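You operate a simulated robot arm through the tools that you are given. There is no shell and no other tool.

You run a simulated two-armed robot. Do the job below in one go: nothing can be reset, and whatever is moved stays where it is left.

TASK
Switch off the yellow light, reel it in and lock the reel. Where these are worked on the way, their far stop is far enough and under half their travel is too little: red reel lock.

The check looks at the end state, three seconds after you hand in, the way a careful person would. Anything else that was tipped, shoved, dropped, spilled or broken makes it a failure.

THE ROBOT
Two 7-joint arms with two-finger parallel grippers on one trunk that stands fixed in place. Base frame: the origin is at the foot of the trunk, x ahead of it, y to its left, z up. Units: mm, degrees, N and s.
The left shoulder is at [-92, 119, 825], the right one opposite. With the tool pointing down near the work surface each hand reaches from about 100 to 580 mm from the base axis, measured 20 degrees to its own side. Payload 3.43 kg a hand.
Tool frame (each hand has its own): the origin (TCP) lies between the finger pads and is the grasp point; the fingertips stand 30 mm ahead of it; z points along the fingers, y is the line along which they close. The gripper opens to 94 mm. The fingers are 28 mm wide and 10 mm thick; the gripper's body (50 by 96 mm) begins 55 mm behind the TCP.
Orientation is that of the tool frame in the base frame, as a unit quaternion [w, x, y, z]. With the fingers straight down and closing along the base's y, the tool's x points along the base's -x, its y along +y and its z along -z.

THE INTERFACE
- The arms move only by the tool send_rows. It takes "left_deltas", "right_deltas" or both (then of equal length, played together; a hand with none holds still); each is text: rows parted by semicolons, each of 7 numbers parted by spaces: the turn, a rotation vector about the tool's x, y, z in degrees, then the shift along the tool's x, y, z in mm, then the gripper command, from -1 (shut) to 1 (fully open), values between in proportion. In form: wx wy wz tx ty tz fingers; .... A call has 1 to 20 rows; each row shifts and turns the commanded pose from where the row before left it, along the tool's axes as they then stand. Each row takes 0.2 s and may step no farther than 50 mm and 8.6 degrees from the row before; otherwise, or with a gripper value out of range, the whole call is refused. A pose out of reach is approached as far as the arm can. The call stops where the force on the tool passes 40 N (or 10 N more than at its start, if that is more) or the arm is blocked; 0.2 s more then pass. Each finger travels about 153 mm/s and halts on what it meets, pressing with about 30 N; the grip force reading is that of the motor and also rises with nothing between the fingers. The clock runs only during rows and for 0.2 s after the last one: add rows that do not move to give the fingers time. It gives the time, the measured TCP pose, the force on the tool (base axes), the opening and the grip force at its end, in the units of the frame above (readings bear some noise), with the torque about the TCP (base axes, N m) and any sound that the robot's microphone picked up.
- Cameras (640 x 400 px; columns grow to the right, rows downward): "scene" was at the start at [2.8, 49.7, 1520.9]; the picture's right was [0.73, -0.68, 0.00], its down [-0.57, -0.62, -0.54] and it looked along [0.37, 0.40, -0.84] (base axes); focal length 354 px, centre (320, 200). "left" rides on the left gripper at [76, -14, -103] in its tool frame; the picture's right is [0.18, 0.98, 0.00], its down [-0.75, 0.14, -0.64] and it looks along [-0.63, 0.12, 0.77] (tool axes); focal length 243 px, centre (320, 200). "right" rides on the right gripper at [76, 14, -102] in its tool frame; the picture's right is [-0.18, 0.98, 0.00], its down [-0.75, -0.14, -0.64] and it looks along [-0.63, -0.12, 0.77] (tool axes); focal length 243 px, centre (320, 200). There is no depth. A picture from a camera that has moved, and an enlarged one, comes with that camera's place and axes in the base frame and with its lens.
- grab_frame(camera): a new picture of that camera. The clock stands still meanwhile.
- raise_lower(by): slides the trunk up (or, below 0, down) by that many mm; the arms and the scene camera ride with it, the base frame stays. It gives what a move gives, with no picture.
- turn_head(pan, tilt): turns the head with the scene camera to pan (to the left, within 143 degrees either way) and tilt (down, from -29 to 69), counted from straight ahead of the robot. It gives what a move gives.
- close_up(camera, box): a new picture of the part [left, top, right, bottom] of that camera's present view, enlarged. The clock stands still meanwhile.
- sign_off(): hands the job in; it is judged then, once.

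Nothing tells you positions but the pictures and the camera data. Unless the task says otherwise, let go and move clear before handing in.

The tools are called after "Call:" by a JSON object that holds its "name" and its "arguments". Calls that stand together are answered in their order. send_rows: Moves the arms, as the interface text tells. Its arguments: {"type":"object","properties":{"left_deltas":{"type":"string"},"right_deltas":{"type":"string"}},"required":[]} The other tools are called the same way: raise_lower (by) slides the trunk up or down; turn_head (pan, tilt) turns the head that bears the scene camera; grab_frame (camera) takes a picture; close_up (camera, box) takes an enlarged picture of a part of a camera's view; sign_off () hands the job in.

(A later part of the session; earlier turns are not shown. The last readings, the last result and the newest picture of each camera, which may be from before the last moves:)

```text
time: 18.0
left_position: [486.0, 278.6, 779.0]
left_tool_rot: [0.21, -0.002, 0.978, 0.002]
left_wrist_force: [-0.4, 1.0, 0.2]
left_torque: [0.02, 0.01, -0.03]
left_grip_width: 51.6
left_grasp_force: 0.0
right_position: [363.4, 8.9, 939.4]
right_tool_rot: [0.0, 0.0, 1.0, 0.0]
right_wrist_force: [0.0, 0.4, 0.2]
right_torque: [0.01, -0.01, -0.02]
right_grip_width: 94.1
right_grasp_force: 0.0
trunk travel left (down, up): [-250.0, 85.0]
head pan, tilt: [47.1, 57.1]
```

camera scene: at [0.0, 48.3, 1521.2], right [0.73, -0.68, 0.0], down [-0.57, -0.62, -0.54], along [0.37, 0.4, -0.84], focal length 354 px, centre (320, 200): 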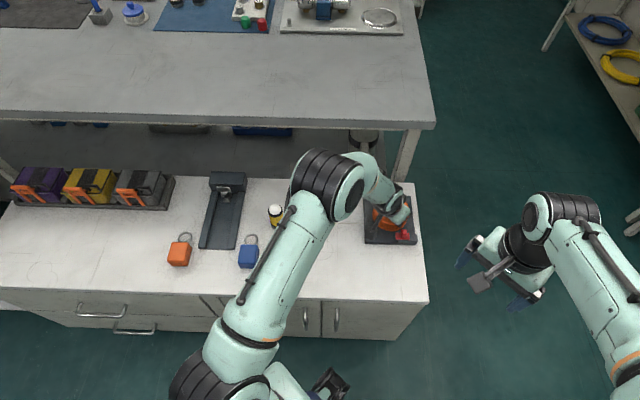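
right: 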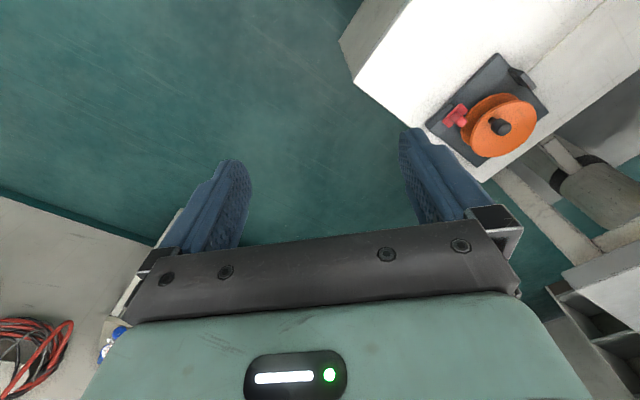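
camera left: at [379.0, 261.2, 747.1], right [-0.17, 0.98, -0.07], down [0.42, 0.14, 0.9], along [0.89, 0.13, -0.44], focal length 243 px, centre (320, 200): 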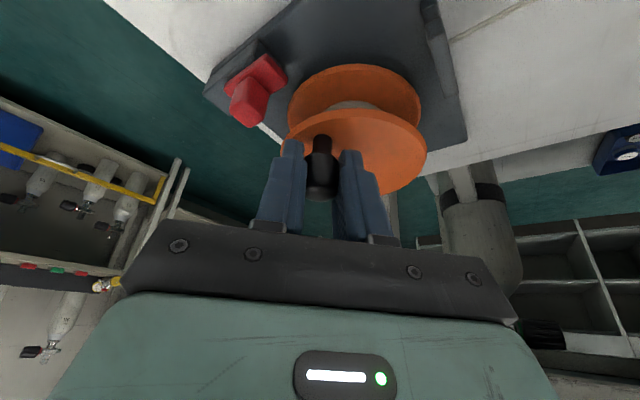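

Call:
{"name": "send_rows", "arguments": {"left_deltas": "0 8.1 0 0 0 0 0.1; 0 8.1 0 0 0 0 0.1; 0 8.04 0 0 0 0 0.1; 0 0 0 -2.5 -24 9.5 0.1; 0 0 0 -2.5 -23.6 9.5 0.1; 0 0 -7.5 0 0 0 0.1; 0 0 -7.5 0 0 0 0.1; 0 0 -7.5 0 0 0 0.1; 0 0 -7.5 0 0 0 0.1; 0 0 -7.5 0 0 0 0.1; 0 0 -7.5 0 0 0 0.1; 0 0 0 0 0 0 0.1"}}

Call:
{"name": "grab_frame", "arguments": {"camera": "left"}}

Call:
{"name": "close_up", "arguments": {"camera": "left", "box": [260, 60, 400, 150]}}

Call:
{"name": "close_up", "arguments": {"camera": "scene", "box": [350, 180, 440, 260]}}

```text
time: 20.6
left_position: [491.0, 230.1, 760.3]
left_tool_rot: [0.001, -0.386, 0.923, 0.001]
left_wrist_force: [-0.2, 0.3, 0.2]
left_torque: [0.0, 0.02, -0.03]
left_grip_width: 51.7
left_grasp_force: 0.1
right_position: [363.7, 10.0, 940.3]
right_tool_rot: [0.0, 0.0, 1.0, 0.0]
right_wrist_force: [-0.4, 0.8, -0.7]
right_torque: [-0.05, 0.0, -0.01]
right_grip_width: 93.9
right_grasp_force: 0.0
trunk travel left (down, up): [-250.0, 85.0]
head pan, tilt: [47.1, 57.1]
```

```text
taken
camera left: at [449.4, 166.6, 864.4], right [-0.83, 0.56, 0.0], down [0.43, 0.63, 0.64], along [0.36, 0.53, -0.77], focal length 243 px, centre (320, 200)
```

left: 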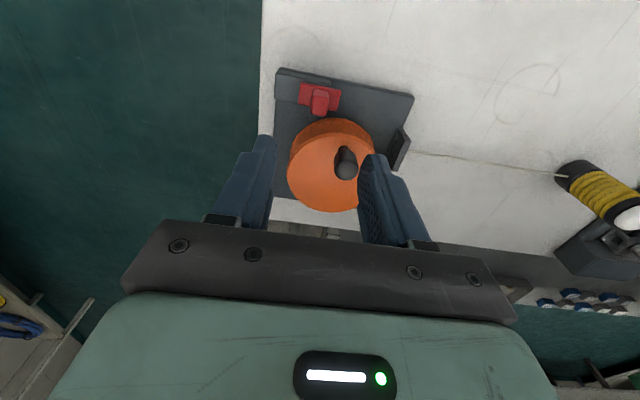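

```text
4.44 times, centred on (330, 105) of left
camera zoom: at [449.4, 166.6, 864.4], right [-0.83, 0.56, 0.0], down [0.43, 0.63, 0.64], along [0.36, 0.53, -0.77], focal length 1078 px, centre (276, 622)
```

zoom: 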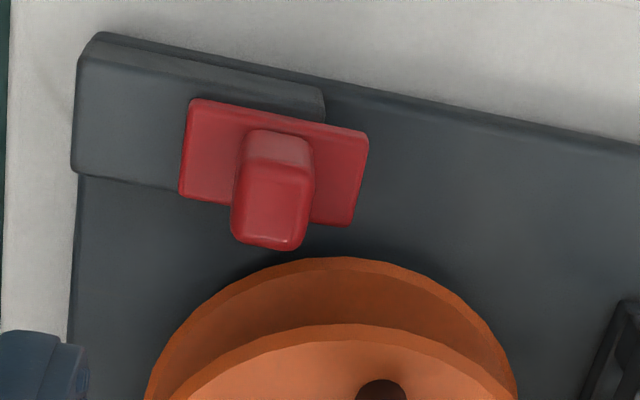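

```text
5.00 times, centred on (395, 220) of scene
camera zoom: at [2.8, 49.7, 1520.9], right [0.73, -0.68, 0.0], down [-0.57, -0.62, -0.54], along [0.37, 0.4, -0.84], focal length 1771 px, centre (-55, 100)
```

zoom: 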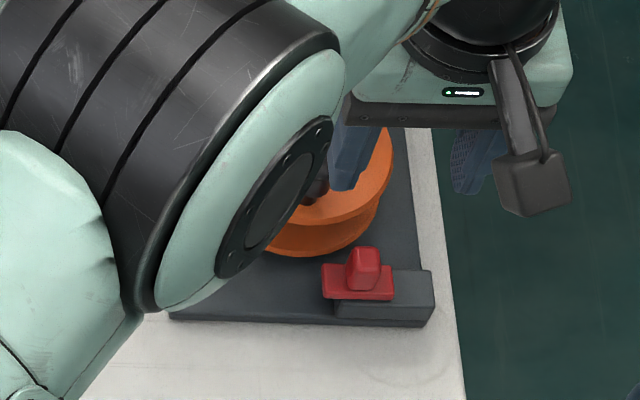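

From above the red slide sits on its rail at the reel end, with about 25 mm of rail free towards the plate corner. Its knob is near (494, 231), z 613–637. I come down with the fingers set to straddle it along the rail.

Call:
{"name": "send_rows", "arguments": {"left_deltas": "0 0 0 0 0 20 -0.2; 0 0 0 0 0 20 -0.2; 0 0 0 0 0 20 -0.2; 0 0 0 0 0 20 -0.2; 0 0 0 0 0 5 -0.2; 0 0 0 0 0 0 -0.2"}}

Call:
{"name": "grab_frame", "arguments": {"camera": "left"}}

Call:
{"name": "close_up", "arguments": {"camera": "scene", "box": [370, 200, 440, 260]}}

Call:
{"name": "close_up", "arguments": {"camera": "right", "box": [420, 60, 540, 160]}}

```text
time: 22.0
left_position: [491.6, 233.0, 676.0]
left_tool_rot: [0.001, -0.385, 0.923, 0.001]
left_wrist_force: [-1.3, 0.3, -0.3]
left_torque: [-0.01, 0.01, 0.03]
left_grip_width: 37.8
left_grasp_force: 0.0
right_position: [363.2, 8.7, 939.2]
right_tool_rot: [0.0, 0.0, 1.0, -0.001]
right_wrist_force: [-0.7, 0.3, 0.3]
right_torque: [-0.01, 0.03, 0.02]
right_grip_width: 94.0
right_grasp_force: 0.0
trunk travel left (down, up): [-250.0, 85.0]
head pan, tilt: [47.1, 57.1]
```

```text
taken
camera left: at [450.2, 168.1, 778.7], right [-0.83, 0.56, 0.0], down [0.43, 0.63, 0.64], along [0.36, 0.53, -0.77], focal length 243 px, centre (320, 200)
```

left: 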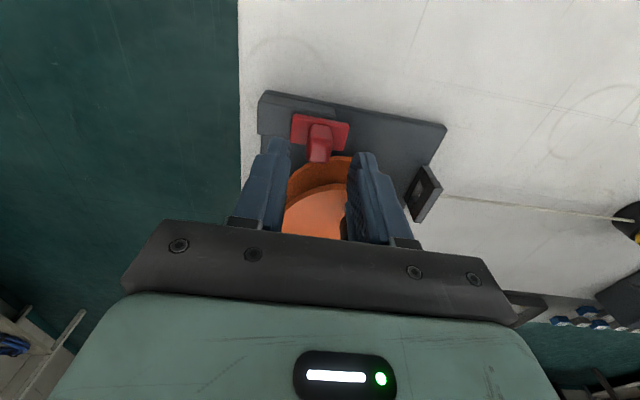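

```text
6.67 times, centred on (405, 230) of scene
camera zoom: at [2.8, 49.7, 1520.9], right [0.73, -0.68, 0.0], down [-0.57, -0.62, -0.54], along [0.37, 0.4, -0.84], focal length 2362 px, centre (-247, 0)
```

zoom: 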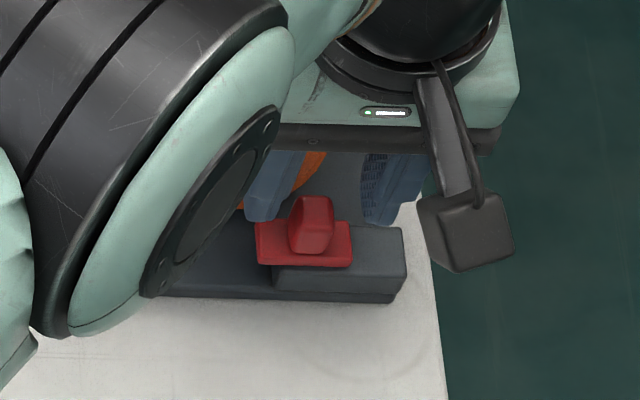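

```text
4.00 times, centred on (480, 110) of right
camera zoom: at [285.6, 24.4, 1042.9], right [0.18, 0.98, 0.0], down [0.75, -0.14, 0.64], along [0.63, -0.12, -0.77], focal length 970 px, centre (-320, 560)
```

zoom: 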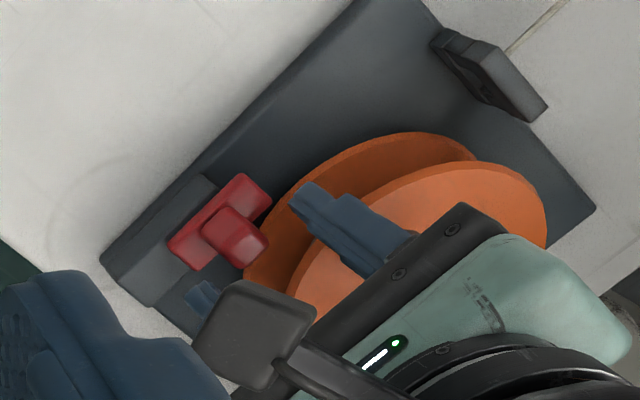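

Aligned: the knob is midway between the tips. I lower the last 28 mm and nudge 3 mm away from the flange.

Call:
{"name": "send_rows", "arguments": {"left_deltas": "0 0 0 3 0 8 -0.2; 0 0 0 0 0 8 -0.2; 0 0 0 0 0 6 -0.2; 0 0 0 0 0 5 -0.2; 0 0 0 0 0 0 -0.2"}}

Call:
{"name": "grab_frame", "arguments": {"camera": "left"}}

Call:
{"name": "close_up", "arguments": {"camera": "scene", "box": [370, 200, 440, 260]}}

```text
time: 23.2
left_position: [490.3, 230.3, 648.6]
left_tool_rot: [0.002, -0.385, 0.923, 0.001]
left_wrist_force: [-1.1, -0.3, 3.1]
left_torque: [-0.02, -0.04, 0.02]
left_grip_width: 37.5
left_grasp_force: 0.1
right_position: [362.4, 9.5, 939.1]
right_tool_rot: [0.0, 0.0, 1.0, 0.0]
right_wrist_force: [-0.3, -0.1, 0.5]
right_torque: [0.0, -0.01, 0.01]
right_grip_width: 93.9
right_grasp_force: 0.0
trunk travel left (down, up): [-250.0, 85.0]
head pan, tilt: [47.1, 57.1]
```

```text
taken
camera left: at [448.1, 165.1, 752.4], right [-0.83, 0.56, 0.0], down [0.43, 0.63, 0.64], along [0.36, 0.53, -0.76], focal length 243 px, centre (320, 200)
```

left: 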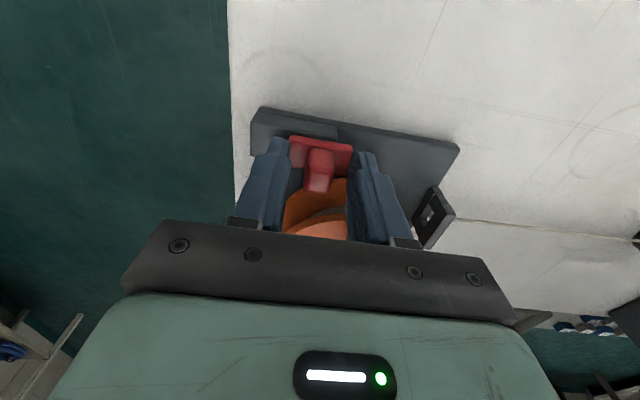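

```text
6.67 times, centred on (405, 230) of scene
camera zoom: at [2.4, 49.5, 1521.0], right [0.73, -0.68, 0.0], down [-0.57, -0.62, -0.54], along [0.37, 0.4, -0.84], focal length 2362 px, centre (-247, 0)
```

zoom: 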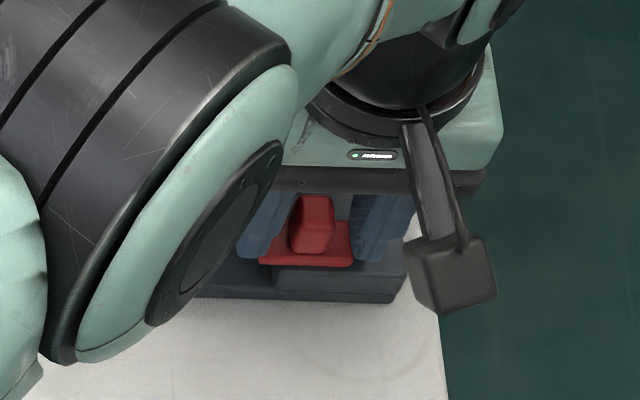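

A light touch of 3 N upward suggests the tips just meet the slide, so I lift 2 mm and close on the knob.

Call:
{"name": "send_rows", "arguments": {"left_deltas": "0 0 0 0 0 -2 -0.2; 0 0 0 0 0 0 -0.6; 0 0 0 0 0 0 -1; 0 0 0 0 0 0 -1; 0 0 0 0 0 0 -1"}}

Call:
{"name": "close_up", "arguments": {"camera": "left", "box": [220, 90, 480, 250]}}

```text
time: 24.4
left_position: [491.3, 228.1, 649.4]
left_tool_rot: [0.0, -0.385, 0.923, 0.001]
left_wrist_force: [2.4, -3.1, -4.3]
left_torque: [0.11, -0.39, -0.19]
left_grip_width: 14.9
left_grasp_force: 44.6
right_position: [364.4, 10.5, 939.8]
right_tool_rot: [0.0, 0.0, 1.0, 0.0]
right_wrist_force: [0.3, 0.7, 0.1]
right_torque: [0.01, 0.03, 0.02]
right_grip_width: 94.2
right_grasp_force: 0.1
trunk travel left (down, up): [-250.0, 85.0]
head pan, tilt: [47.1, 57.1]
```

```text
2.46 times, centred on (350, 170) of left
camera zoom: at [447.8, 164.6, 753.1], right [-0.83, 0.56, 0.0], down [0.43, 0.63, 0.64], along [0.36, 0.53, -0.77], focal length 597 px, centre (246, 274)
```

zoom: 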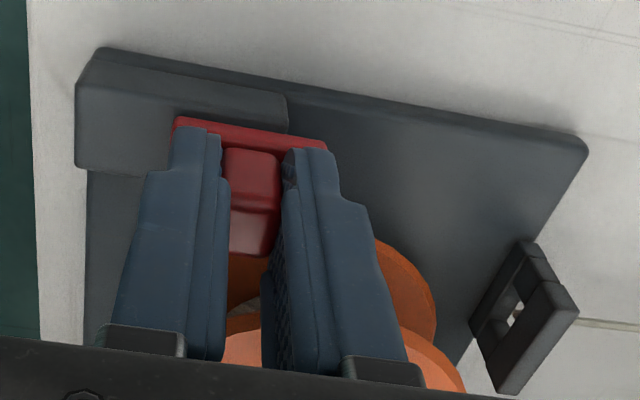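

The knob is held at 14.9 mm. I slide it away from the reel along the rail in small steps.

Call:
{"name": "send_rows", "arguments": {"left_deltas": "0 0 0 0 -2 0 -1; 0 0 0 0 -2 0 -1; 0 0 0 0 -2 0 -1; 0 0 0 0 0 0 -1"}}

Call:
{"name": "close_up", "arguments": {"camera": "left", "box": [220, 90, 480, 250]}}

```text
time: 25.4
left_position: [493.5, 224.4, 649.6]
left_tool_rot: [0.0, -0.385, 0.923, 0.001]
left_wrist_force: [-3.5, -2.8, -6.6]
left_torque: [-0.42, 0.26, -0.15]
left_grip_width: 15.2
left_grasp_force: 44.9
right_position: [363.6, 9.7, 938.3]
right_tool_rot: [-0.001, 0.0, 1.0, 0.0]
right_wrist_force: [-0.8, 0.1, -0.3]
right_torque: [-0.04, 0.0, 0.03]
right_grip_width: 94.1
right_grasp_force: 0.1
trunk travel left (down, up): [-250.0, 85.0]
head pan, tilt: [47.1, 57.1]
```

```text
2.46 times, centred on (350, 170) of left
camera zoom: at [452.0, 160.6, 753.3], right [-0.83, 0.56, 0.0], down [0.43, 0.63, 0.64], along [0.36, 0.53, -0.77], focal length 597 px, centre (246, 274)
```

zoom: 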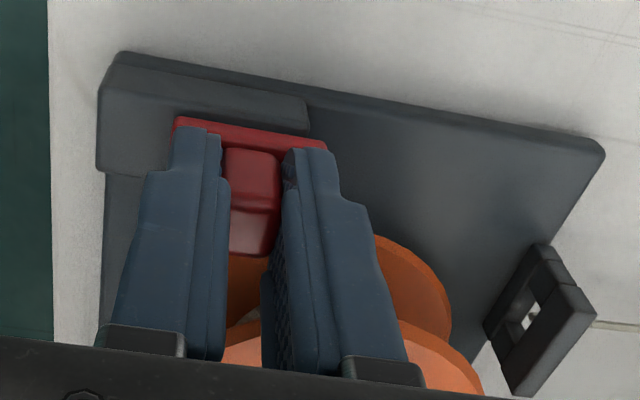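

The slide moves freely with the hand. I continue towards its far stop.

Call:
{"name": "send_rows", "arguments": {"left_deltas": "0 0 0 0 -3 0 -1; 0 0 0 0 -3 0 -1; 0 0 0 0 -3 0 -1; 0 0 0 0 0 0 -1"}}

Call:
{"name": "close_up", "arguments": {"camera": "left", "box": [220, 90, 480, 250]}}

```text
time: 26.4
left_position: [499.7, 217.9, 651.2]
left_tool_rot: [0.001, -0.385, 0.923, 0.001]
left_wrist_force: [-5.0, -5.1, -5.6]
left_torque: [-0.54, 0.42, -0.16]
left_grip_width: 15.0
left_grasp_force: 45.4
right_position: [363.1, 10.3, 939.5]
right_tool_rot: [0.0, 0.0, 1.0, 0.001]
right_wrist_force: [0.4, 0.4, -0.2]
right_torque: [0.01, 0.02, 0.02]
right_grip_width: 94.0
right_grasp_force: 0.0
trunk travel left (down, up): [-250.0, 85.0]
head pan, tilt: [47.1, 57.1]
```

```text
2.46 times, centred on (350, 170) of left
camera zoom: at [458.6, 153.8, 753.2], right [-0.83, 0.56, 0.0], down [0.43, 0.63, 0.64], along [0.36, 0.53, -0.77], focal length 597 px, centre (246, 274)
```

zoom: 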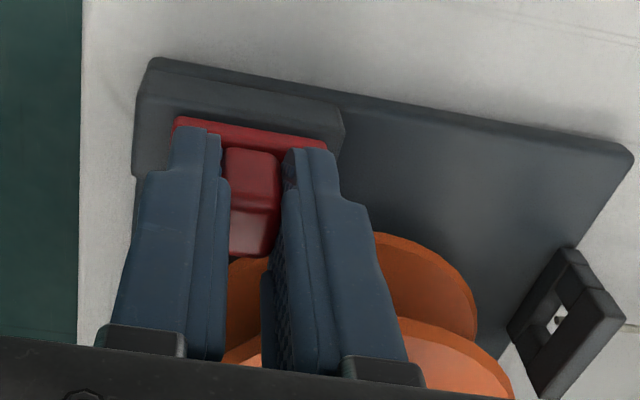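

Call:
{"name": "send_rows", "arguments": {"left_deltas": "0 0 0 0 -2.5 0 -1; 0 0 0 0 -2.5 0 -1; 0 0 0 0 -2.5 0 -1; 0 0 0 0 0 0 -1"}}

Call:
{"name": "close_up", "arguments": {"camera": "left", "box": [220, 90, 480, 250]}}

```text
time: 27.4
left_position: [506.1, 212.9, 649.1]
left_tool_rot: [0.0, -0.385, 0.923, 0.002]
left_wrist_force: [-6.4, -3.8, -11.0]
left_torque: [0.16, -0.35, -0.18]
left_grip_width: 15.1
left_grasp_force: 44.7
right_position: [362.9, 9.2, 939.6]
right_tool_rot: [0.0, 0.0, 1.0, 0.0]
right_wrist_force: [0.5, 0.2, 0.5]
right_torque: [0.01, 0.0, 0.02]
right_grip_width: 94.2
right_grasp_force: 0.1
trunk travel left (down, up): [-250.0, 85.0]
head pan, tilt: [47.1, 57.1]
```

```text
2.46 times, centred on (350, 170) of left
camera zoom: at [464.0, 148.5, 753.2], right [-0.83, 0.56, 0.0], down [0.43, 0.63, 0.64], along [0.36, 0.53, -0.77], focal length 597 px, centre (246, 274)
```

zoom: 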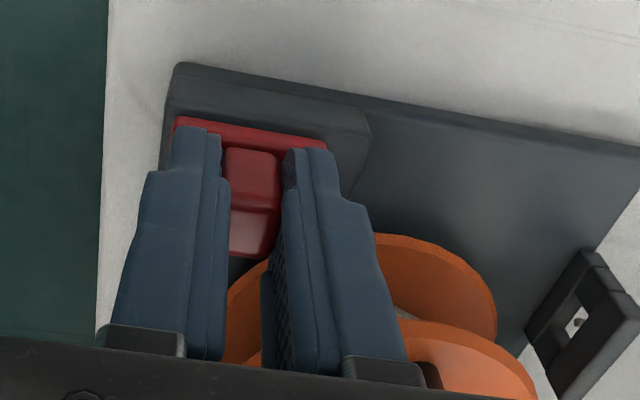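

Call:
{"name": "send_rows", "arguments": {"left_deltas": "0 0 0 0 -2 0 -1; 0 0 0 0 -2 0 -1; 0 0 0 0 0 0 -1"}}

Call:
{"name": "close_up", "arguments": {"camera": "left", "box": [220, 90, 480, 250]}}

```text
time: 28.2
left_position: [505.2, 212.1, 648.8]
left_tool_rot: [-0.001, -0.385, 0.923, 0.003]
left_wrist_force: [-18.9, 5.7, -9.4]
left_torque: [-0.08, 0.06, -0.17]
left_grip_width: 15.2
left_grasp_force: 45.5
right_position: [362.7, 9.6, 940.2]
right_tool_rot: [0.0, 0.0, 1.0, 0.0]
right_wrist_force: [0.0, 0.2, -0.7]
right_torque: [0.02, 0.03, -0.04]
right_grip_width: 94.1
right_grasp_force: 0.0
trunk travel left (down, up): [-250.0, 85.0]
head pan, tilt: [47.1, 57.1]
```

```text
2.46 times, centred on (350, 170) of left
camera zoom: at [465.0, 147.8, 753.3], right [-0.83, 0.56, 0.01], down [0.43, 0.63, 0.64], along [0.36, 0.54, -0.77], focal length 597 px, centre (246, 274)
```

zoom: 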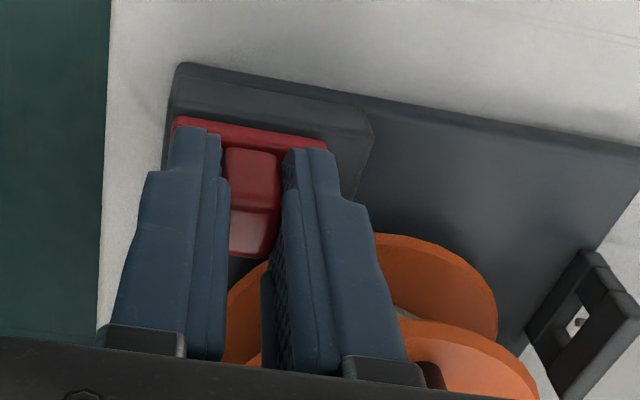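

The slide has reached its far stop (17 N resistance, no more motion). I let go, rise and return to the crank pose.

Call:
{"name": "send_rows", "arguments": {"left_deltas": "0 0 0 0 3 0 -1; 0 0 0 0 0 0 -0.6; 0 0 0 0 0 0 -0.2; 0 0 0 0 0 0 -0.2; 0 0 0 0 0 -20 -0.2; 0 0 0 0 0 -40 -0.2; 0 0 0 0 0 -40 0.1; 0 0 7.57 0 0 0 0.1; 0 0 7.57 0 0 0 0.1; 0 0 7.57 0 0 0 0.1; 0 0 7.57 0 0 0 0.1; 0 0 7.57 0 0 0 0.1; 0 0 7.5 0 0 0 0.1; 0 -8.4 0 0 0 0 0.1; 0 -8.3 0 0 0 0 0.1; 0 -8.3 0 0 0 0 0.1; 0 0 0 0 0 0 0.1"}}

Call:
{"name": "close_up", "arguments": {"camera": "left", "box": [200, 0, 440, 150]}}

Call:
{"name": "close_up", "arguments": {"camera": "scene", "box": [350, 180, 440, 260]}}

```text
time: 31.8
left_position: [505.8, 212.5, 750.7]
left_tool_rot: [0.218, 0.0, 0.976, 0.002]
left_wrist_force: [1.6, -0.3, 0.6]
left_torque: [0.01, 0.0, 0.01]
left_grip_width: 51.7
left_grasp_force: 0.1
right_position: [363.4, 9.8, 939.5]
right_tool_rot: [0.0, 0.0, 1.0, 0.0]
right_wrist_force: [0.0, -0.4, 0.3]
right_torque: [0.01, -0.03, -0.01]
right_grip_width: 94.0
right_grasp_force: 0.0
trunk travel left (down, up): [-250.0, 85.0]
head pan, tilt: [47.1, 57.1]
```

```text
2.67 times, centred on (320, 75) of left
camera zoom: at [395.2, 198.4, 812.5], right [-0.17, 0.98, -0.08], down [0.41, 0.14, 0.9], along [0.9, 0.12, -0.43], focal length 647 px, centre (320, 533)
```

zoom: 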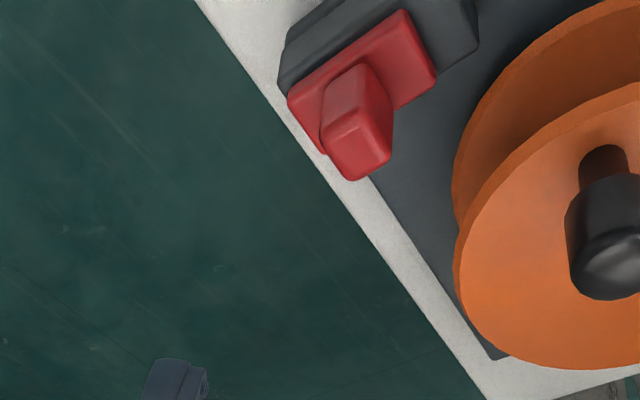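

```text
5.00 times, centred on (395, 220) of scene
camera zoom: at [3.0, 49.8, 1520.9], right [0.73, -0.68, 0.0], down [-0.57, -0.62, -0.54], along [0.37, 0.4, -0.84], focal length 1771 px, centre (-55, 100)
```

zoom: 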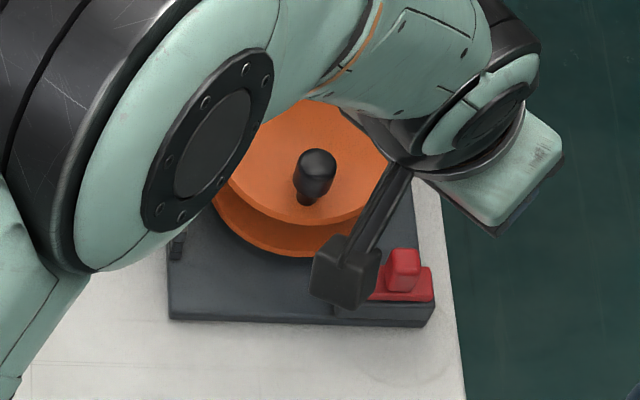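

The slide is now at the corner end of the rail. I go back down around the crank knob.

Call:
{"name": "send_rows", "arguments": {"left_deltas": "0 0 0 9.7 32.5 1.5 0.1; 0 0 0 9.7 32.5 1.5 0.1; 0 0 0 0 0 0 0.1; 0 0 0 5.8 0 12.4 0.1; 0 0 0 5.8 0 12.4 0.1; 0 0 0 5.8 0 12.4 0.1; 0 0 0 5.6 0 12.2 0.1; 0 0 0 0 0 0 0.1"}}

Call:
{"name": "grab_frame", "arguments": {"camera": "left"}}

```text
time: 33.6
left_position: [491.1, 276.9, 685.8]
left_tool_rot: [0.217, 0.001, 0.976, 0.001]
left_wrist_force: [-0.1, -0.9, -0.2]
left_torque: [0.0, 0.03, 0.04]
left_grip_width: 51.8
left_grasp_force: 0.0
right_position: [363.8, 10.0, 940.6]
right_tool_rot: [0.0, 0.0, 1.0, 0.0]
right_wrist_force: [0.1, -0.5, -0.2]
right_torque: [-0.02, -0.04, 0.03]
right_grip_width: 93.8
right_grasp_force: 0.0
trunk travel left (down, up): [-250.0, 85.0]
head pan, tilt: [47.1, 57.1]
```

```text
taken
camera left: at [379.9, 262.8, 747.1], right [-0.17, 0.98, -0.07], down [0.41, 0.14, 0.9], along [0.9, 0.12, -0.43], focal length 243 px, centre (320, 200)
```

left: 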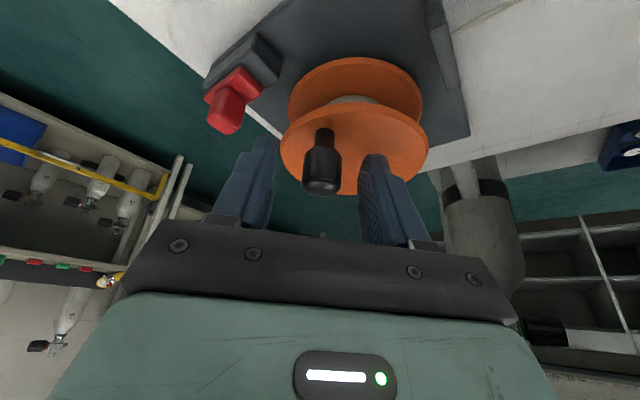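

The knob is between the fingers again. I grip it and try a small counter-clockwise arc.

Call:
{"name": "send_rows", "arguments": {"left_deltas": "0 0 0 0 0 0 -1; 0 0 0 0 0 0 -1; 0 0 0 0 0 0 -1; 0 0 0 -2 -2.1 0.9 -1; 0 0 0 -2.1 -2 1 -1; 0 0 0 0 0 0 -1"}}

```text
time: 35.0
left_position: [491.7, 277.1, 686.1]
left_tool_rot: [0.215, 0.0, 0.977, 0.002]
left_wrist_force: [-16.6, 13.8, 9.5]
left_torque: [0.25, 0.83, 0.35]
left_grip_width: 21.6
left_grasp_force: 44.9
right_position: [362.6, 10.6, 941.1]
right_tool_rot: [0.002, -0.001, 1.0, 0.0]
right_wrist_force: [0.2, -0.1, 0.1]
right_torque: [0.03, 0.02, -0.01]
right_grip_width: 94.3
right_grasp_force: 0.1
trunk travel left (down, up): [-250.0, 85.0]
head pan, tilt: [47.1, 57.1]
```

Still held counter-clockwise (about 21 N for 6 mm). I try clockwise with the lock in this position.

Call:
{"name": "send_rows", "arguments": {"left_deltas": "0 0 0 2.05 2.05 -0.95 -1; 0 0 0 2.05 2.05 -0.95 -1; 0 0 0 1.3 1.4 -0.6 -1; 0 0 0 1.3 1.4 -0.6 -1; 0 0 0 1.3 1.4 -0.6 -1; 0 0 0 0 0 0 -1"}}

Call:
{"name": "grab_frame", "arguments": {"camera": "left"}}

```text
time: 36.4
left_position: [487.2, 280.2, 686.0]
left_tool_rot: [0.216, 0.001, 0.976, 0.001]
left_wrist_force: [8.6, -5.4, -5.0]
left_torque: [-0.09, -0.82, -0.34]
left_grip_width: 21.7
left_grasp_force: 45.0
right_position: [364.4, 10.0, 940.3]
right_tool_rot: [0.0, 0.0, 1.0, 0.0]
right_wrist_force: [0.1, 0.0, -0.1]
right_torque: [-0.02, -0.03, 0.01]
right_grip_width: 94.1
right_grasp_force: 0.1
trunk travel left (down, up): [-250.0, 85.0]
head pan, tilt: [47.1, 57.1]
```

```text
taken
camera left: at [376.2, 266.8, 747.1], right [-0.16, 0.98, -0.08], down [0.41, 0.14, 0.9], along [0.9, 0.12, -0.43], focal length 243 px, centre (320, 200)
```

left: 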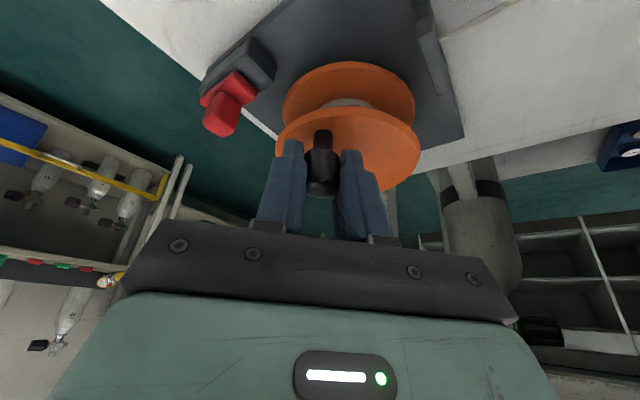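

Call:
{"name": "send_rows", "arguments": {"left_deltas": "0 0 0 1.3 1.4 -0.6 -1; 0 0 0 1.3 1.4 -0.6 -1; 0 0 0 1.3 1.4 -0.6 -1; 0 0 0 0 0 0 -1"}}

Call:
{"name": "grab_frame", "arguments": {"camera": "left"}}

```text
time: 37.4
left_position: [482.8, 285.8, 685.6]
left_tool_rot: [0.217, 0.001, 0.976, 0.001]
left_wrist_force: [9.4, -4.1, 1.0]
left_torque: [-0.13, 0.23, -0.32]
left_grip_width: 21.5
left_grasp_force: 44.5
right_position: [363.5, 9.3, 939.5]
right_tool_rot: [0.0, 0.0, 1.0, 0.0]
right_wrist_force: [0.0, 0.6, -0.3]
right_torque: [0.02, 0.01, -0.01]
right_grip_width: 94.0
right_grasp_force: 0.0
trunk travel left (down, up): [-250.0, 85.0]
head pan, tilt: [47.1, 57.1]
```

```text
taken
camera left: at [371.5, 271.5, 747.0], right [-0.17, 0.98, -0.08], down [0.41, 0.14, 0.9], along [0.9, 0.12, -0.43], focal length 243 px, centre (320, 200)
```

left: 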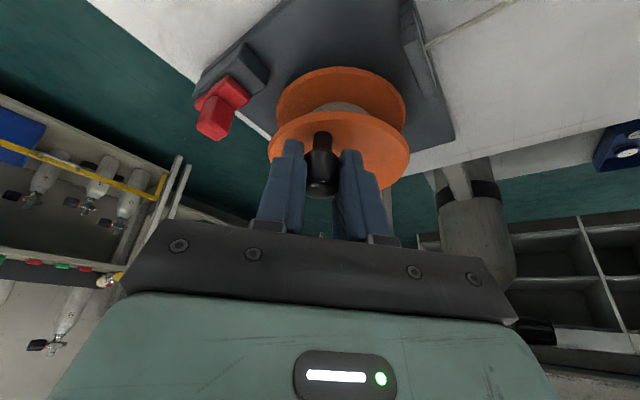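

Now the crank turns clockwise at a steady 10 N, so the slide had been holding it. I check what the cord and the lamp did.

Call:
{"name": "grab_frame", "arguments": {"camera": "scene"}}

Call:
{"name": "close_up", "arguments": {"camera": "scene", "box": [258, 192, 298, 237]}}

Call:
{"name": "close_up", "arguments": {"camera": "left", "box": [270, 0, 470, 130]}}

```text
taken
camera scene: at [3.8, 49.1, 1521.0], right [0.73, -0.68, 0.0], down [-0.57, -0.62, -0.54], along [0.37, 0.4, -0.84], focal length 354 px, centre (320, 200)
```

scene: 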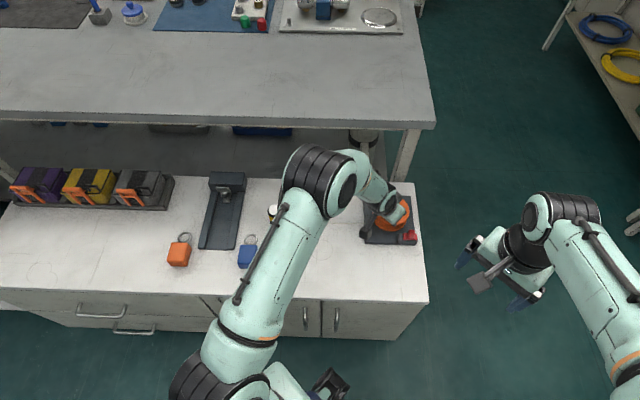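

```text
8.89 times, centred on (278, 214) of scene
camera zoom: at [3.8, 49.1, 1521.0], right [0.73, -0.68, 0.0], down [-0.57, -0.62, -0.54], along [0.37, 0.4, -0.84], focal length 3149 px, centre (693, 71)
```

zoom: 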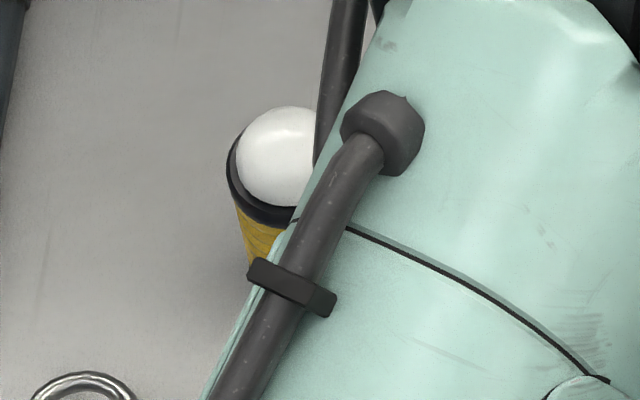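

```text
3.08 times, centred on (370, 65) of left
camera zoom: at [371.5, 271.5, 747.0], right [-0.17, 0.98, -0.08], down [0.41, 0.14, 0.9], along [0.9, 0.12, -0.43], focal length 746 px, centre (166, 615)
```

zoom: 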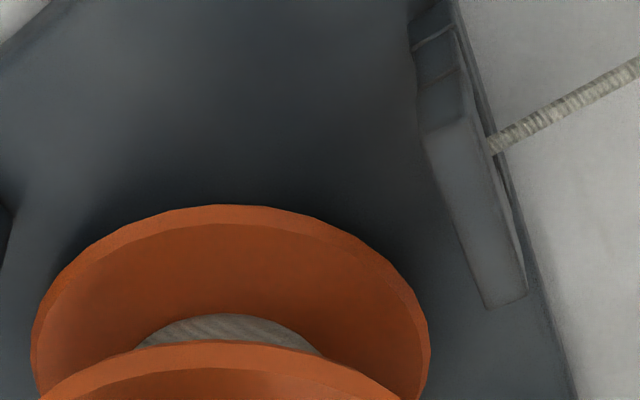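

Call:
{"name": "close_up", "arguments": {"camera": "scene", "box": [290, 190, 380, 250]}}

Call:
{"name": "close_up", "arguments": {"camera": "right", "box": [480, 0, 640, 110]}}

Call:
{"name": "close_up", "arguments": {"camera": "left", "box": [380, 0, 640, 120]}}

```text
6.67 times, centred on (335, 220) of scene
camera zoom: at [3.8, 49.1, 1521.0], right [0.73, -0.68, 0.0], down [-0.57, -0.62, -0.54], along [0.37, 0.4, -0.84], focal length 2362 px, centre (220, 67)
```

zoom: 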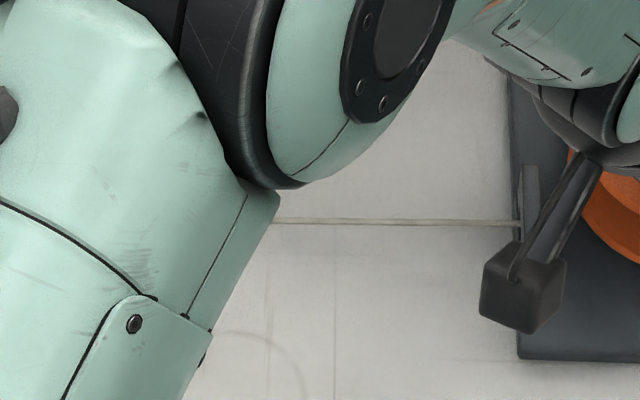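

```text
3.64 times, centred on (560, 55) of right
camera zoom: at [286.3, 24.0, 1042.8], right [0.18, 0.98, 0.0], down [0.75, -0.14, 0.64], along [0.63, -0.12, -0.77], focal length 882 px, centre (-553, 727)
```

zoom: 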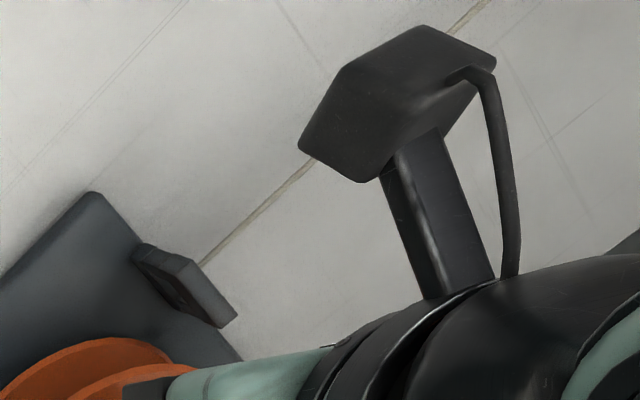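

```text
2.46 times, centred on (510, 60) of left
camera zoom: at [371.5, 271.5, 747.0], right [-0.17, 0.98, -0.08], down [0.41, 0.14, 0.9], along [0.9, 0.12, -0.43], focal length 597 px, centre (-148, 545)
```

zoom: 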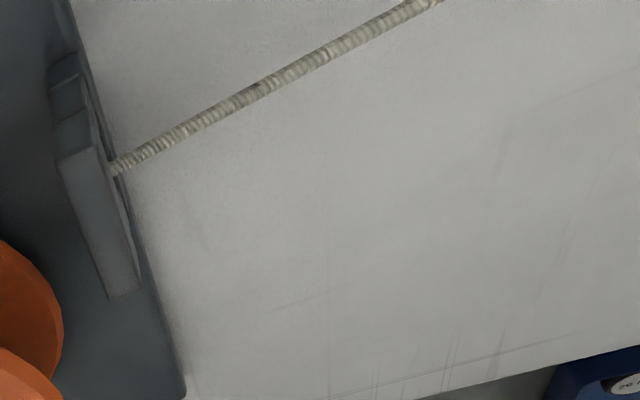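

The cord still looks straight and the lamp unmoved so far; there may be slack. I continue 40° further clockwise along the circle and look again.

Call:
{"name": "send_rows", "arguments": {"left_deltas": "0 0 0 0.2 3.6 -0.1 -1; 0 0 0 0.2 3.7 -0.1 -1; 0 0 0 0.5 3 -0.2 -1; 0 0 0 0.5 3 -0.2 -1; 0 0 0 0 3 0 -1; 0 0 0 0 3.1 0 -1; 0 0 0 -0.5 3 0.2 -1; 0 0 0 -0.5 3 0.2 -1; 0 0 0 0 0 0 -1"}}

Call:
{"name": "grab_frame", "arguments": {"camera": "left"}}

Call:
{"name": "close_up", "arguments": {"camera": "scene", "box": [258, 192, 298, 237]}}

```text
time: 39.4
left_position: [480.5, 309.3, 684.9]
left_tool_rot: [0.215, 0.001, 0.977, 0.002]
left_wrist_force: [-10.0, -13.4, -1.4]
left_torque: [-0.26, 0.39, -0.61]
left_grip_width: 21.2
left_grasp_force: 45.1
right_position: [363.2, 7.7, 940.2]
right_tool_rot: [0.0, 0.0, 1.0, 0.001]
right_wrist_force: [0.5, -0.1, -0.7]
right_torque: [0.03, 0.0, -0.01]
right_grip_width: 93.9
right_grasp_force: 0.0
trunk travel left (down, up): [-250.0, 85.0]
head pan, tilt: [47.1, 57.1]
```

```text
taken
camera left: at [369.6, 295.9, 746.8], right [-0.17, 0.98, -0.07], down [0.41, 0.14, 0.9], along [0.9, 0.12, -0.43], focal length 243 px, centre (320, 200)
```

left: 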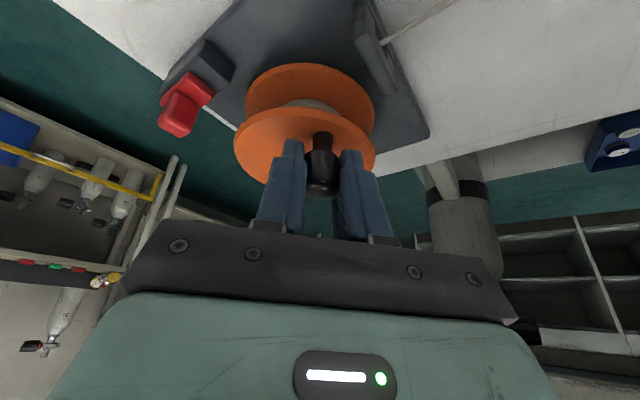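

```text
8.89 times, centred on (278, 214) of scene
camera zoom: at [1.9, 48.3, 1521.0], right [0.73, -0.68, 0.0], down [-0.57, -0.62, -0.54], along [0.37, 0.4, -0.84], focal length 3149 px, centre (693, 71)
```

zoom: 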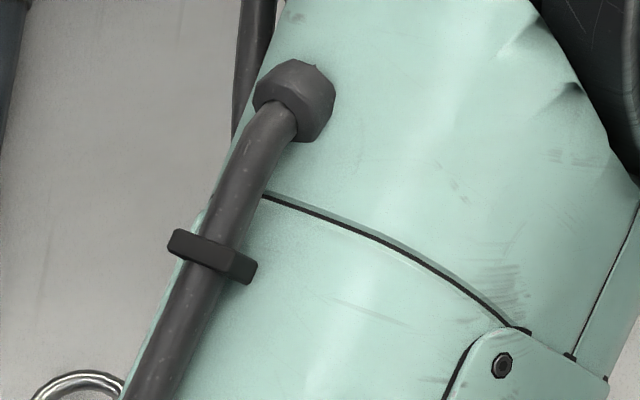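

My left arm now hides the lamp from the head camera. I swing the right hand's camera round towards the lamp so I can watch it.

Call:
{"name": "send_rows", "arguments": {"right_deltas": "0 0 -8.2 0 0 0 1; 0 0 -8.2 0 0 0 1; 0 0 -8.2 0 0 0 1; 0 0 -8.2 0 0 0 1; 0 0 -8.2 0 0 0 1; 0 0 -8.2 0 0 0 1; 0 0 -8.2 0 0 0 1; 0 0 -8.2 0 0 0 1; 0 0 -8.2 0 0 0 1; 0 -8 0 0 0 0 1; 0 -8 0 0 0 0 1; 0 0 0 0 0 0 1"}}

Call:
{"name": "grab_frame", "arguments": {"camera": "right"}}

```text
time: 42.0
left_position: [480.3, 311.6, 685.6]
left_tool_rot: [0.216, 0.0, 0.976, 0.002]
left_wrist_force: [-10.2, -10.2, -7.2]
left_torque: [-0.27, 0.25, -0.43]
left_grip_width: 21.4
left_grasp_force: 44.9
right_position: [363.4, 9.5, 939.9]
right_tool_rot: [0.112, -0.595, 0.792, 0.084]
right_wrist_force: [0.0, 0.6, 0.3]
right_torque: [0.03, 0.02, 0.0]
right_grip_width: 94.1
right_grasp_force: 0.1
trunk travel left (down, up): [-250.0, 85.0]
head pan, tilt: [47.1, 57.1]
```

```text
taken
camera right: at [319.3, -83.5, 1018.0], right [-0.89, 0.44, 0.05], down [0.29, 0.49, 0.83], along [0.34, 0.75, -0.56], focal length 243 px, centre (320, 200)
```

right: 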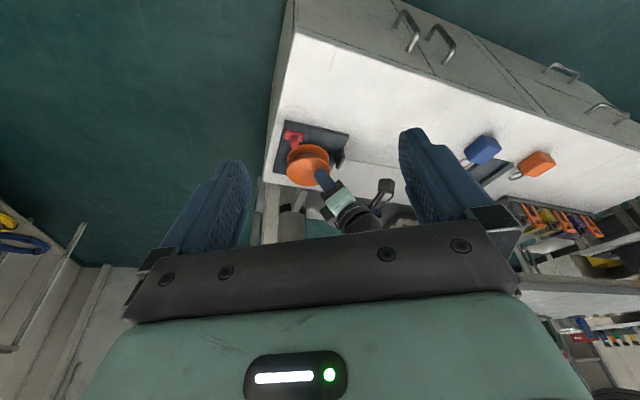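

Call:
{"name": "send_rows", "arguments": {"right_deltas": "0 0 -7 0 0 0 1; 0 0 -7 0 0 0 1; 0 0 0 0 0 0 1"}}

Call:
{"name": "grab_frame", "arguments": {"camera": "right"}}

Call:
{"name": "close_up", "arguments": {"camera": "right", "box": [200, 80, 420, 230]}}

```text
time: 42.8
left_position: [480.6, 310.7, 683.9]
left_tool_rot: [0.216, -0.001, 0.976, 0.002]
left_wrist_force: [-10.5, -7.9, -6.5]
left_torque: [-0.14, 0.29, -0.42]
left_grip_width: 21.4
left_grasp_force: 44.3
right_position: [363.5, 9.9, 939.8]
right_tool_rot: [0.121, -0.687, 0.713, 0.069]
right_wrist_force: [0.9, -0.2, 0.8]
right_torque: [0.0, 0.0, -0.05]
right_grip_width: 93.8
right_grasp_force: 0.0
trunk travel left (down, up): [-250.0, 85.0]
head pan, tilt: [47.1, 57.1]
```

```text
taken
camera right: at [337.3, -89.7, 1017.3], right [-0.97, 0.22, -0.02], down [0.11, 0.55, 0.83], along [0.19, 0.81, -0.56], focal length 243 px, centre (320, 200)
```

right: 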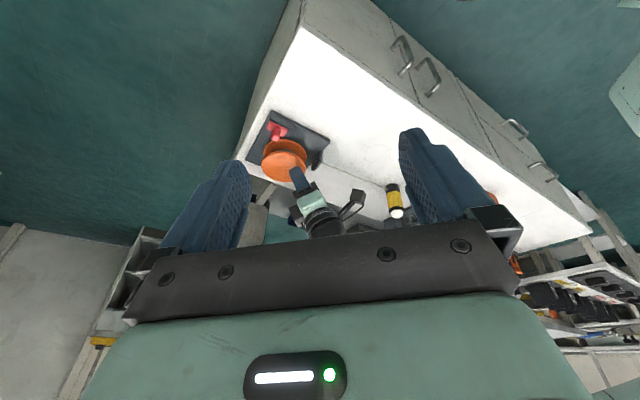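

```text
2.67 times, centred on (310, 155) of right
camera zoom: at [337.3, -89.7, 1017.3], right [-0.97, 0.22, -0.02], down [0.11, 0.55, 0.83], along [0.19, 0.81, -0.56], focal length 647 px, centre (347, 320)
```

zoom: 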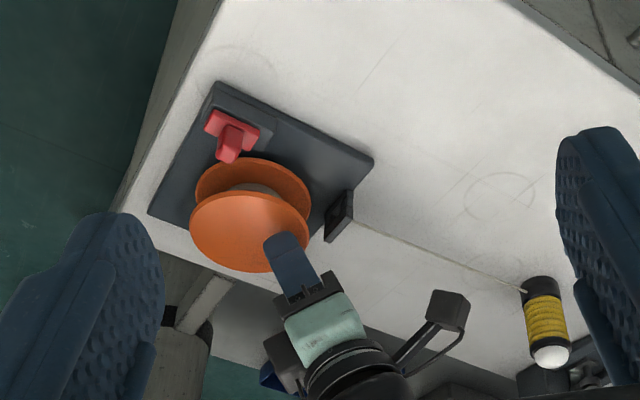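

Call:
{"name": "close_up", "arguments": {"camera": "right", "box": [300, 140, 420, 220]}}

Call:
{"name": "close_up", "arguments": {"camera": "right", "box": [360, 160, 420, 220]}}

```text
5.00 times, centred on (360, 180) of right
camera zoom: at [337.3, -89.7, 1017.3], right [-0.97, 0.22, -0.02], down [0.11, 0.55, 0.83], along [0.19, 0.81, -0.56], focal length 1213 px, centre (120, 300)
```

zoom: 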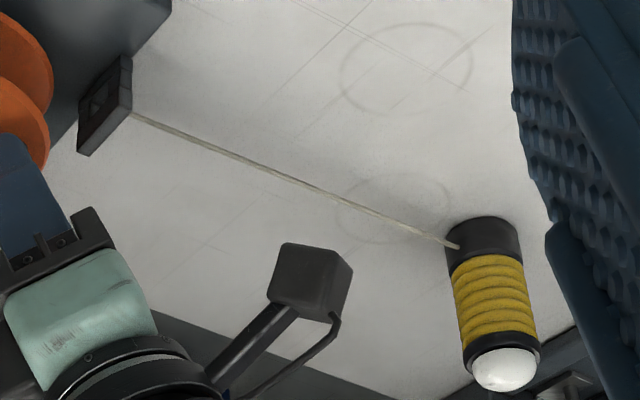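

```text
6.67 times, centred on (390, 190) of right
camera zoom: at [337.3, -89.7, 1017.3], right [-0.97, 0.22, -0.02], down [0.11, 0.55, 0.83], along [0.19, 0.81, -0.56], focal length 1618 px, centre (-147, 267)
```

zoom: 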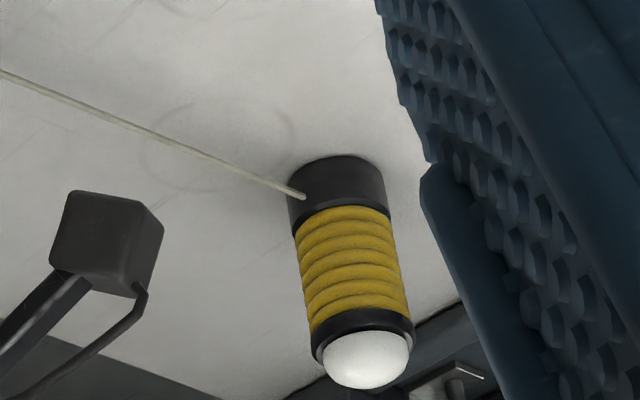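

The right camera now shows the reel, cord and lamp together; the lamp has not moved yet and the cord is straight. I continue clockwise another 60° and compare.

Call:
{"name": "send_rows", "arguments": {"left_deltas": "0 0 0 -0.13 5.94 0.06 -1; 0 0 0 -2.8 5.36 1.31 -1; 0 0 0 -3.61 4.74 1.68 -1; 0 0 0 -4.3 3.98 2 -1; 0 0 0 -4.86 3.09 2.27 -1; 0 0 0 -5.27 2.12 2.46 -1; 0 0 0 0 0 0 -1"}}

Call:
{"name": "close_up", "arguments": {"camera": "right", "box": [200, 80, 420, 230]}}

Call:
{"name": "grab_frame", "arguments": {"camera": "left"}}

```text
time: 44.4
left_position: [504.6, 335.1, 686.7]
left_tool_rot: [0.216, 0.002, 0.976, 0.001]
left_wrist_force: [-8.1, -13.9, 0.7]
left_torque: [-0.29, 0.82, -0.49]
left_grip_width: 21.5
left_grasp_force: 45.2
right_position: [363.4, 10.3, 938.9]
right_tool_rot: [0.121, -0.687, 0.713, 0.069]
right_wrist_force: [0.7, -0.4, 0.9]
right_torque: [-0.01, -0.03, 0.03]
right_grip_width: 94.2
right_grasp_force: 0.0
trunk travel left (down, up): [-250.0, 85.0]
head pan, tilt: [47.1, 57.1]
```

```text
2.67 times, centred on (310, 155) of right
camera zoom: at [337.0, -90.3, 1017.4], right [-0.97, 0.22, -0.02], down [0.11, 0.55, 0.83], along [0.19, 0.81, -0.56], focal length 647 px, centre (347, 320)
```

zoom: 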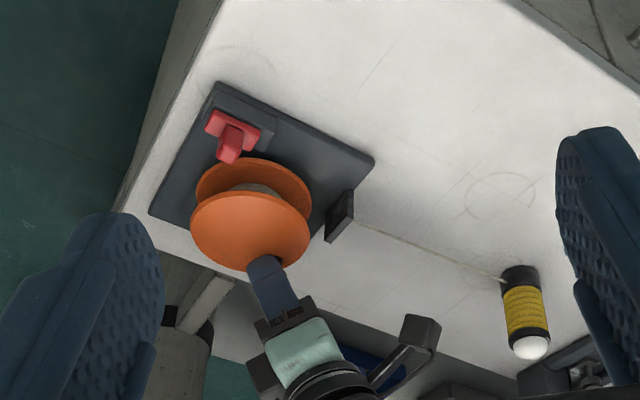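

```text
taken
camera left: at [393.6, 321.3, 747.8], right [-0.17, 0.98, -0.07], down [0.41, 0.14, 0.9], along [0.9, 0.12, -0.43], focal length 243 px, centre (320, 200)
```

left: 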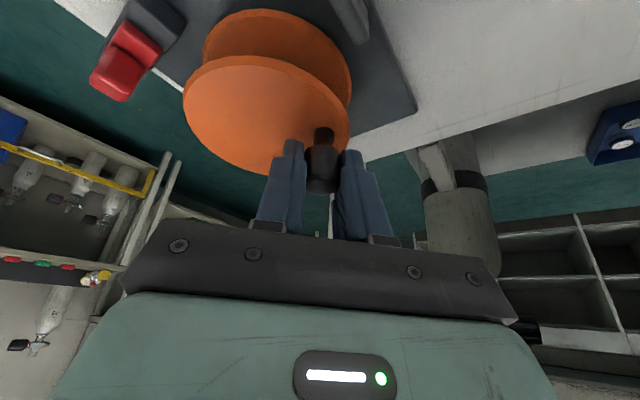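

The lamp is now sliding upright towards the guide, so clockwise reels it in. I continue round the far side of the circle.

Call:
{"name": "send_rows", "arguments": {"left_deltas": "0 0 0 -5.14 0.28 2.4 -1; 0 0 0 -5.47 0 2.55 -1; 0 0 0 -5.4 -1.05 2.52 -1; 0 0 0 -5.16 -2.07 2.4 -1; 0 0 0 -4.74 -3.03 2.21 -1; 0 0 0 -4.2 -3.88 1.96 -1; 0 0 0 0 0 0 -1"}}

Call:
{"name": "close_up", "arguments": {"camera": "right", "box": [200, 80, 420, 230]}}

Call:
{"name": "grab_frame", "arguments": {"camera": "left"}}

```text
time: 46.0
left_position: [538.4, 334.0, 686.9]
left_tool_rot: [0.22, 0.0, 0.975, 0.005]
left_wrist_force: [6.6, 28.5, 2.8]
left_torque: [0.57, -0.06, -0.29]
left_grip_width: 21.5
left_grasp_force: 44.8
right_position: [364.7, 12.5, 939.2]
right_tool_rot: [0.12, -0.687, 0.714, 0.069]
right_wrist_force: [0.7, 0.6, -0.4]
right_torque: [-0.01, 0.0, 0.03]
right_grip_width: 94.1
right_grasp_force: 0.0
trunk travel left (down, up): [-250.0, 85.0]
head pan, tilt: [47.1, 57.1]
```

```text
2.67 times, centred on (310, 155) of right
camera zoom: at [337.8, -87.6, 1017.4], right [-0.97, 0.22, -0.02], down [0.11, 0.55, 0.83], along [0.19, 0.8, -0.56], focal length 647 px, centre (347, 320)
```

zoom: 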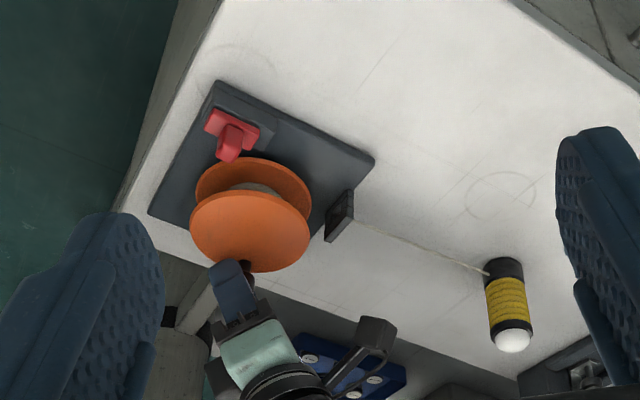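

```text
taken
camera left: at [427.7, 318.8, 746.7], right [-0.17, 0.98, -0.07], down [0.4, 0.13, 0.9], along [0.9, 0.13, -0.42], focal length 243 px, centre (320, 200)
```

left: 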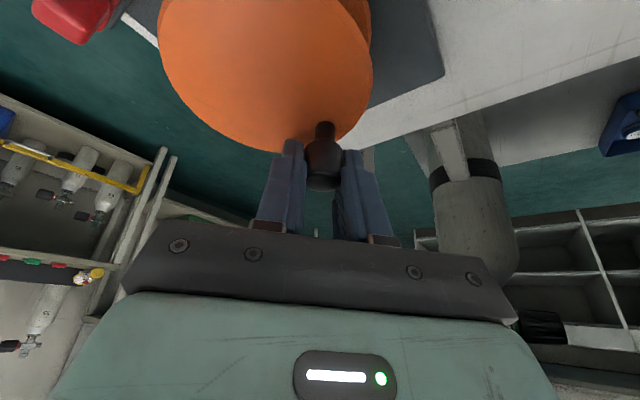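

The lamp keeps coming, still upright. The sideways force shows my circle was too tight here, so I widen it (centre about (520, 304), radius 36) and go on.

Call:
{"name": "send_rows", "arguments": {"left_deltas": "0 0 0 -2.92 1.92 1.36 -1; 0 0 0 -3.65 -4.81 1.7 -1; 0 0 0 -2.85 -5.44 1.33 -1; 0 0 0 -1.94 -5.89 0.9 -1; 0 0 0 -0.99 -6.18 0.46 -1; 0 0 0 0 -6.28 0 -1; 0 0 0 0 0 0 -1"}}

Call:
{"name": "close_up", "arguments": {"camera": "right", "box": [200, 80, 420, 230]}}

Call:
{"name": "grab_frame", "arguments": {"camera": "left"}}

```text
time: 46.9
left_position: [549.7, 325.4, 684.3]
left_tool_rot: [0.22, -0.003, 0.975, 0.009]
left_wrist_force: [4.6, 6.8, -8.3]
left_torque: [-0.24, -0.79, -0.03]
left_grip_width: 21.4
left_grasp_force: 45.6
right_position: [365.4, 10.1, 937.6]
right_tool_rot: [0.12, -0.686, 0.714, 0.07]
right_wrist_force: [0.4, -1.0, -0.4]
right_torque: [0.01, -0.01, -0.02]
right_grip_width: 94.0
right_grasp_force: 0.0
trunk travel left (down, up): [-250.0, 85.0]
head pan, tilt: [47.1, 57.1]
stopped in row 4 (left hand): the force on the tool passed its limit at 42 N (the readings are from after the stop); the commanded pose is now the measured one
```

```text
2.67 times, centred on (310, 155) of right
camera zoom: at [338.3, -89.7, 1016.7], right [-0.97, 0.22, -0.01], down [0.11, 0.55, 0.83], along [0.19, 0.81, -0.56], focal length 647 px, centre (347, 320)
```

zoom: 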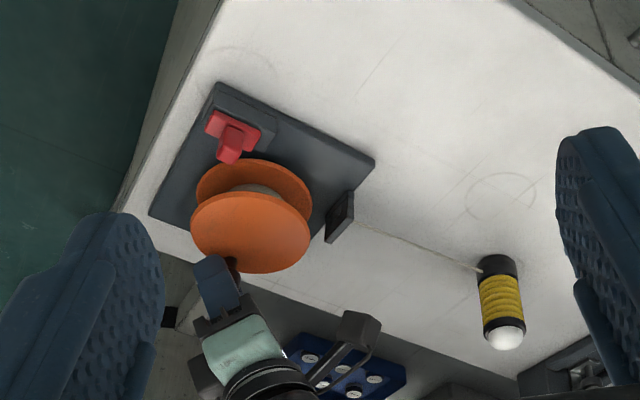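

```text
taken
camera left: at [438.7, 309.2, 746.1], right [-0.18, 0.98, -0.06], down [0.4, 0.13, 0.91], along [0.9, 0.13, -0.42], focal length 243 px, centre (320, 200)
```

left: 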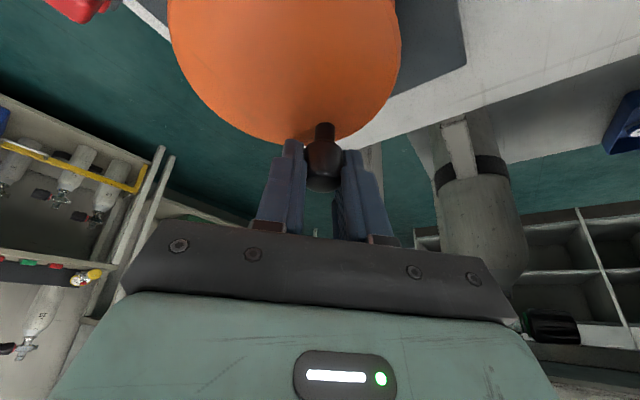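

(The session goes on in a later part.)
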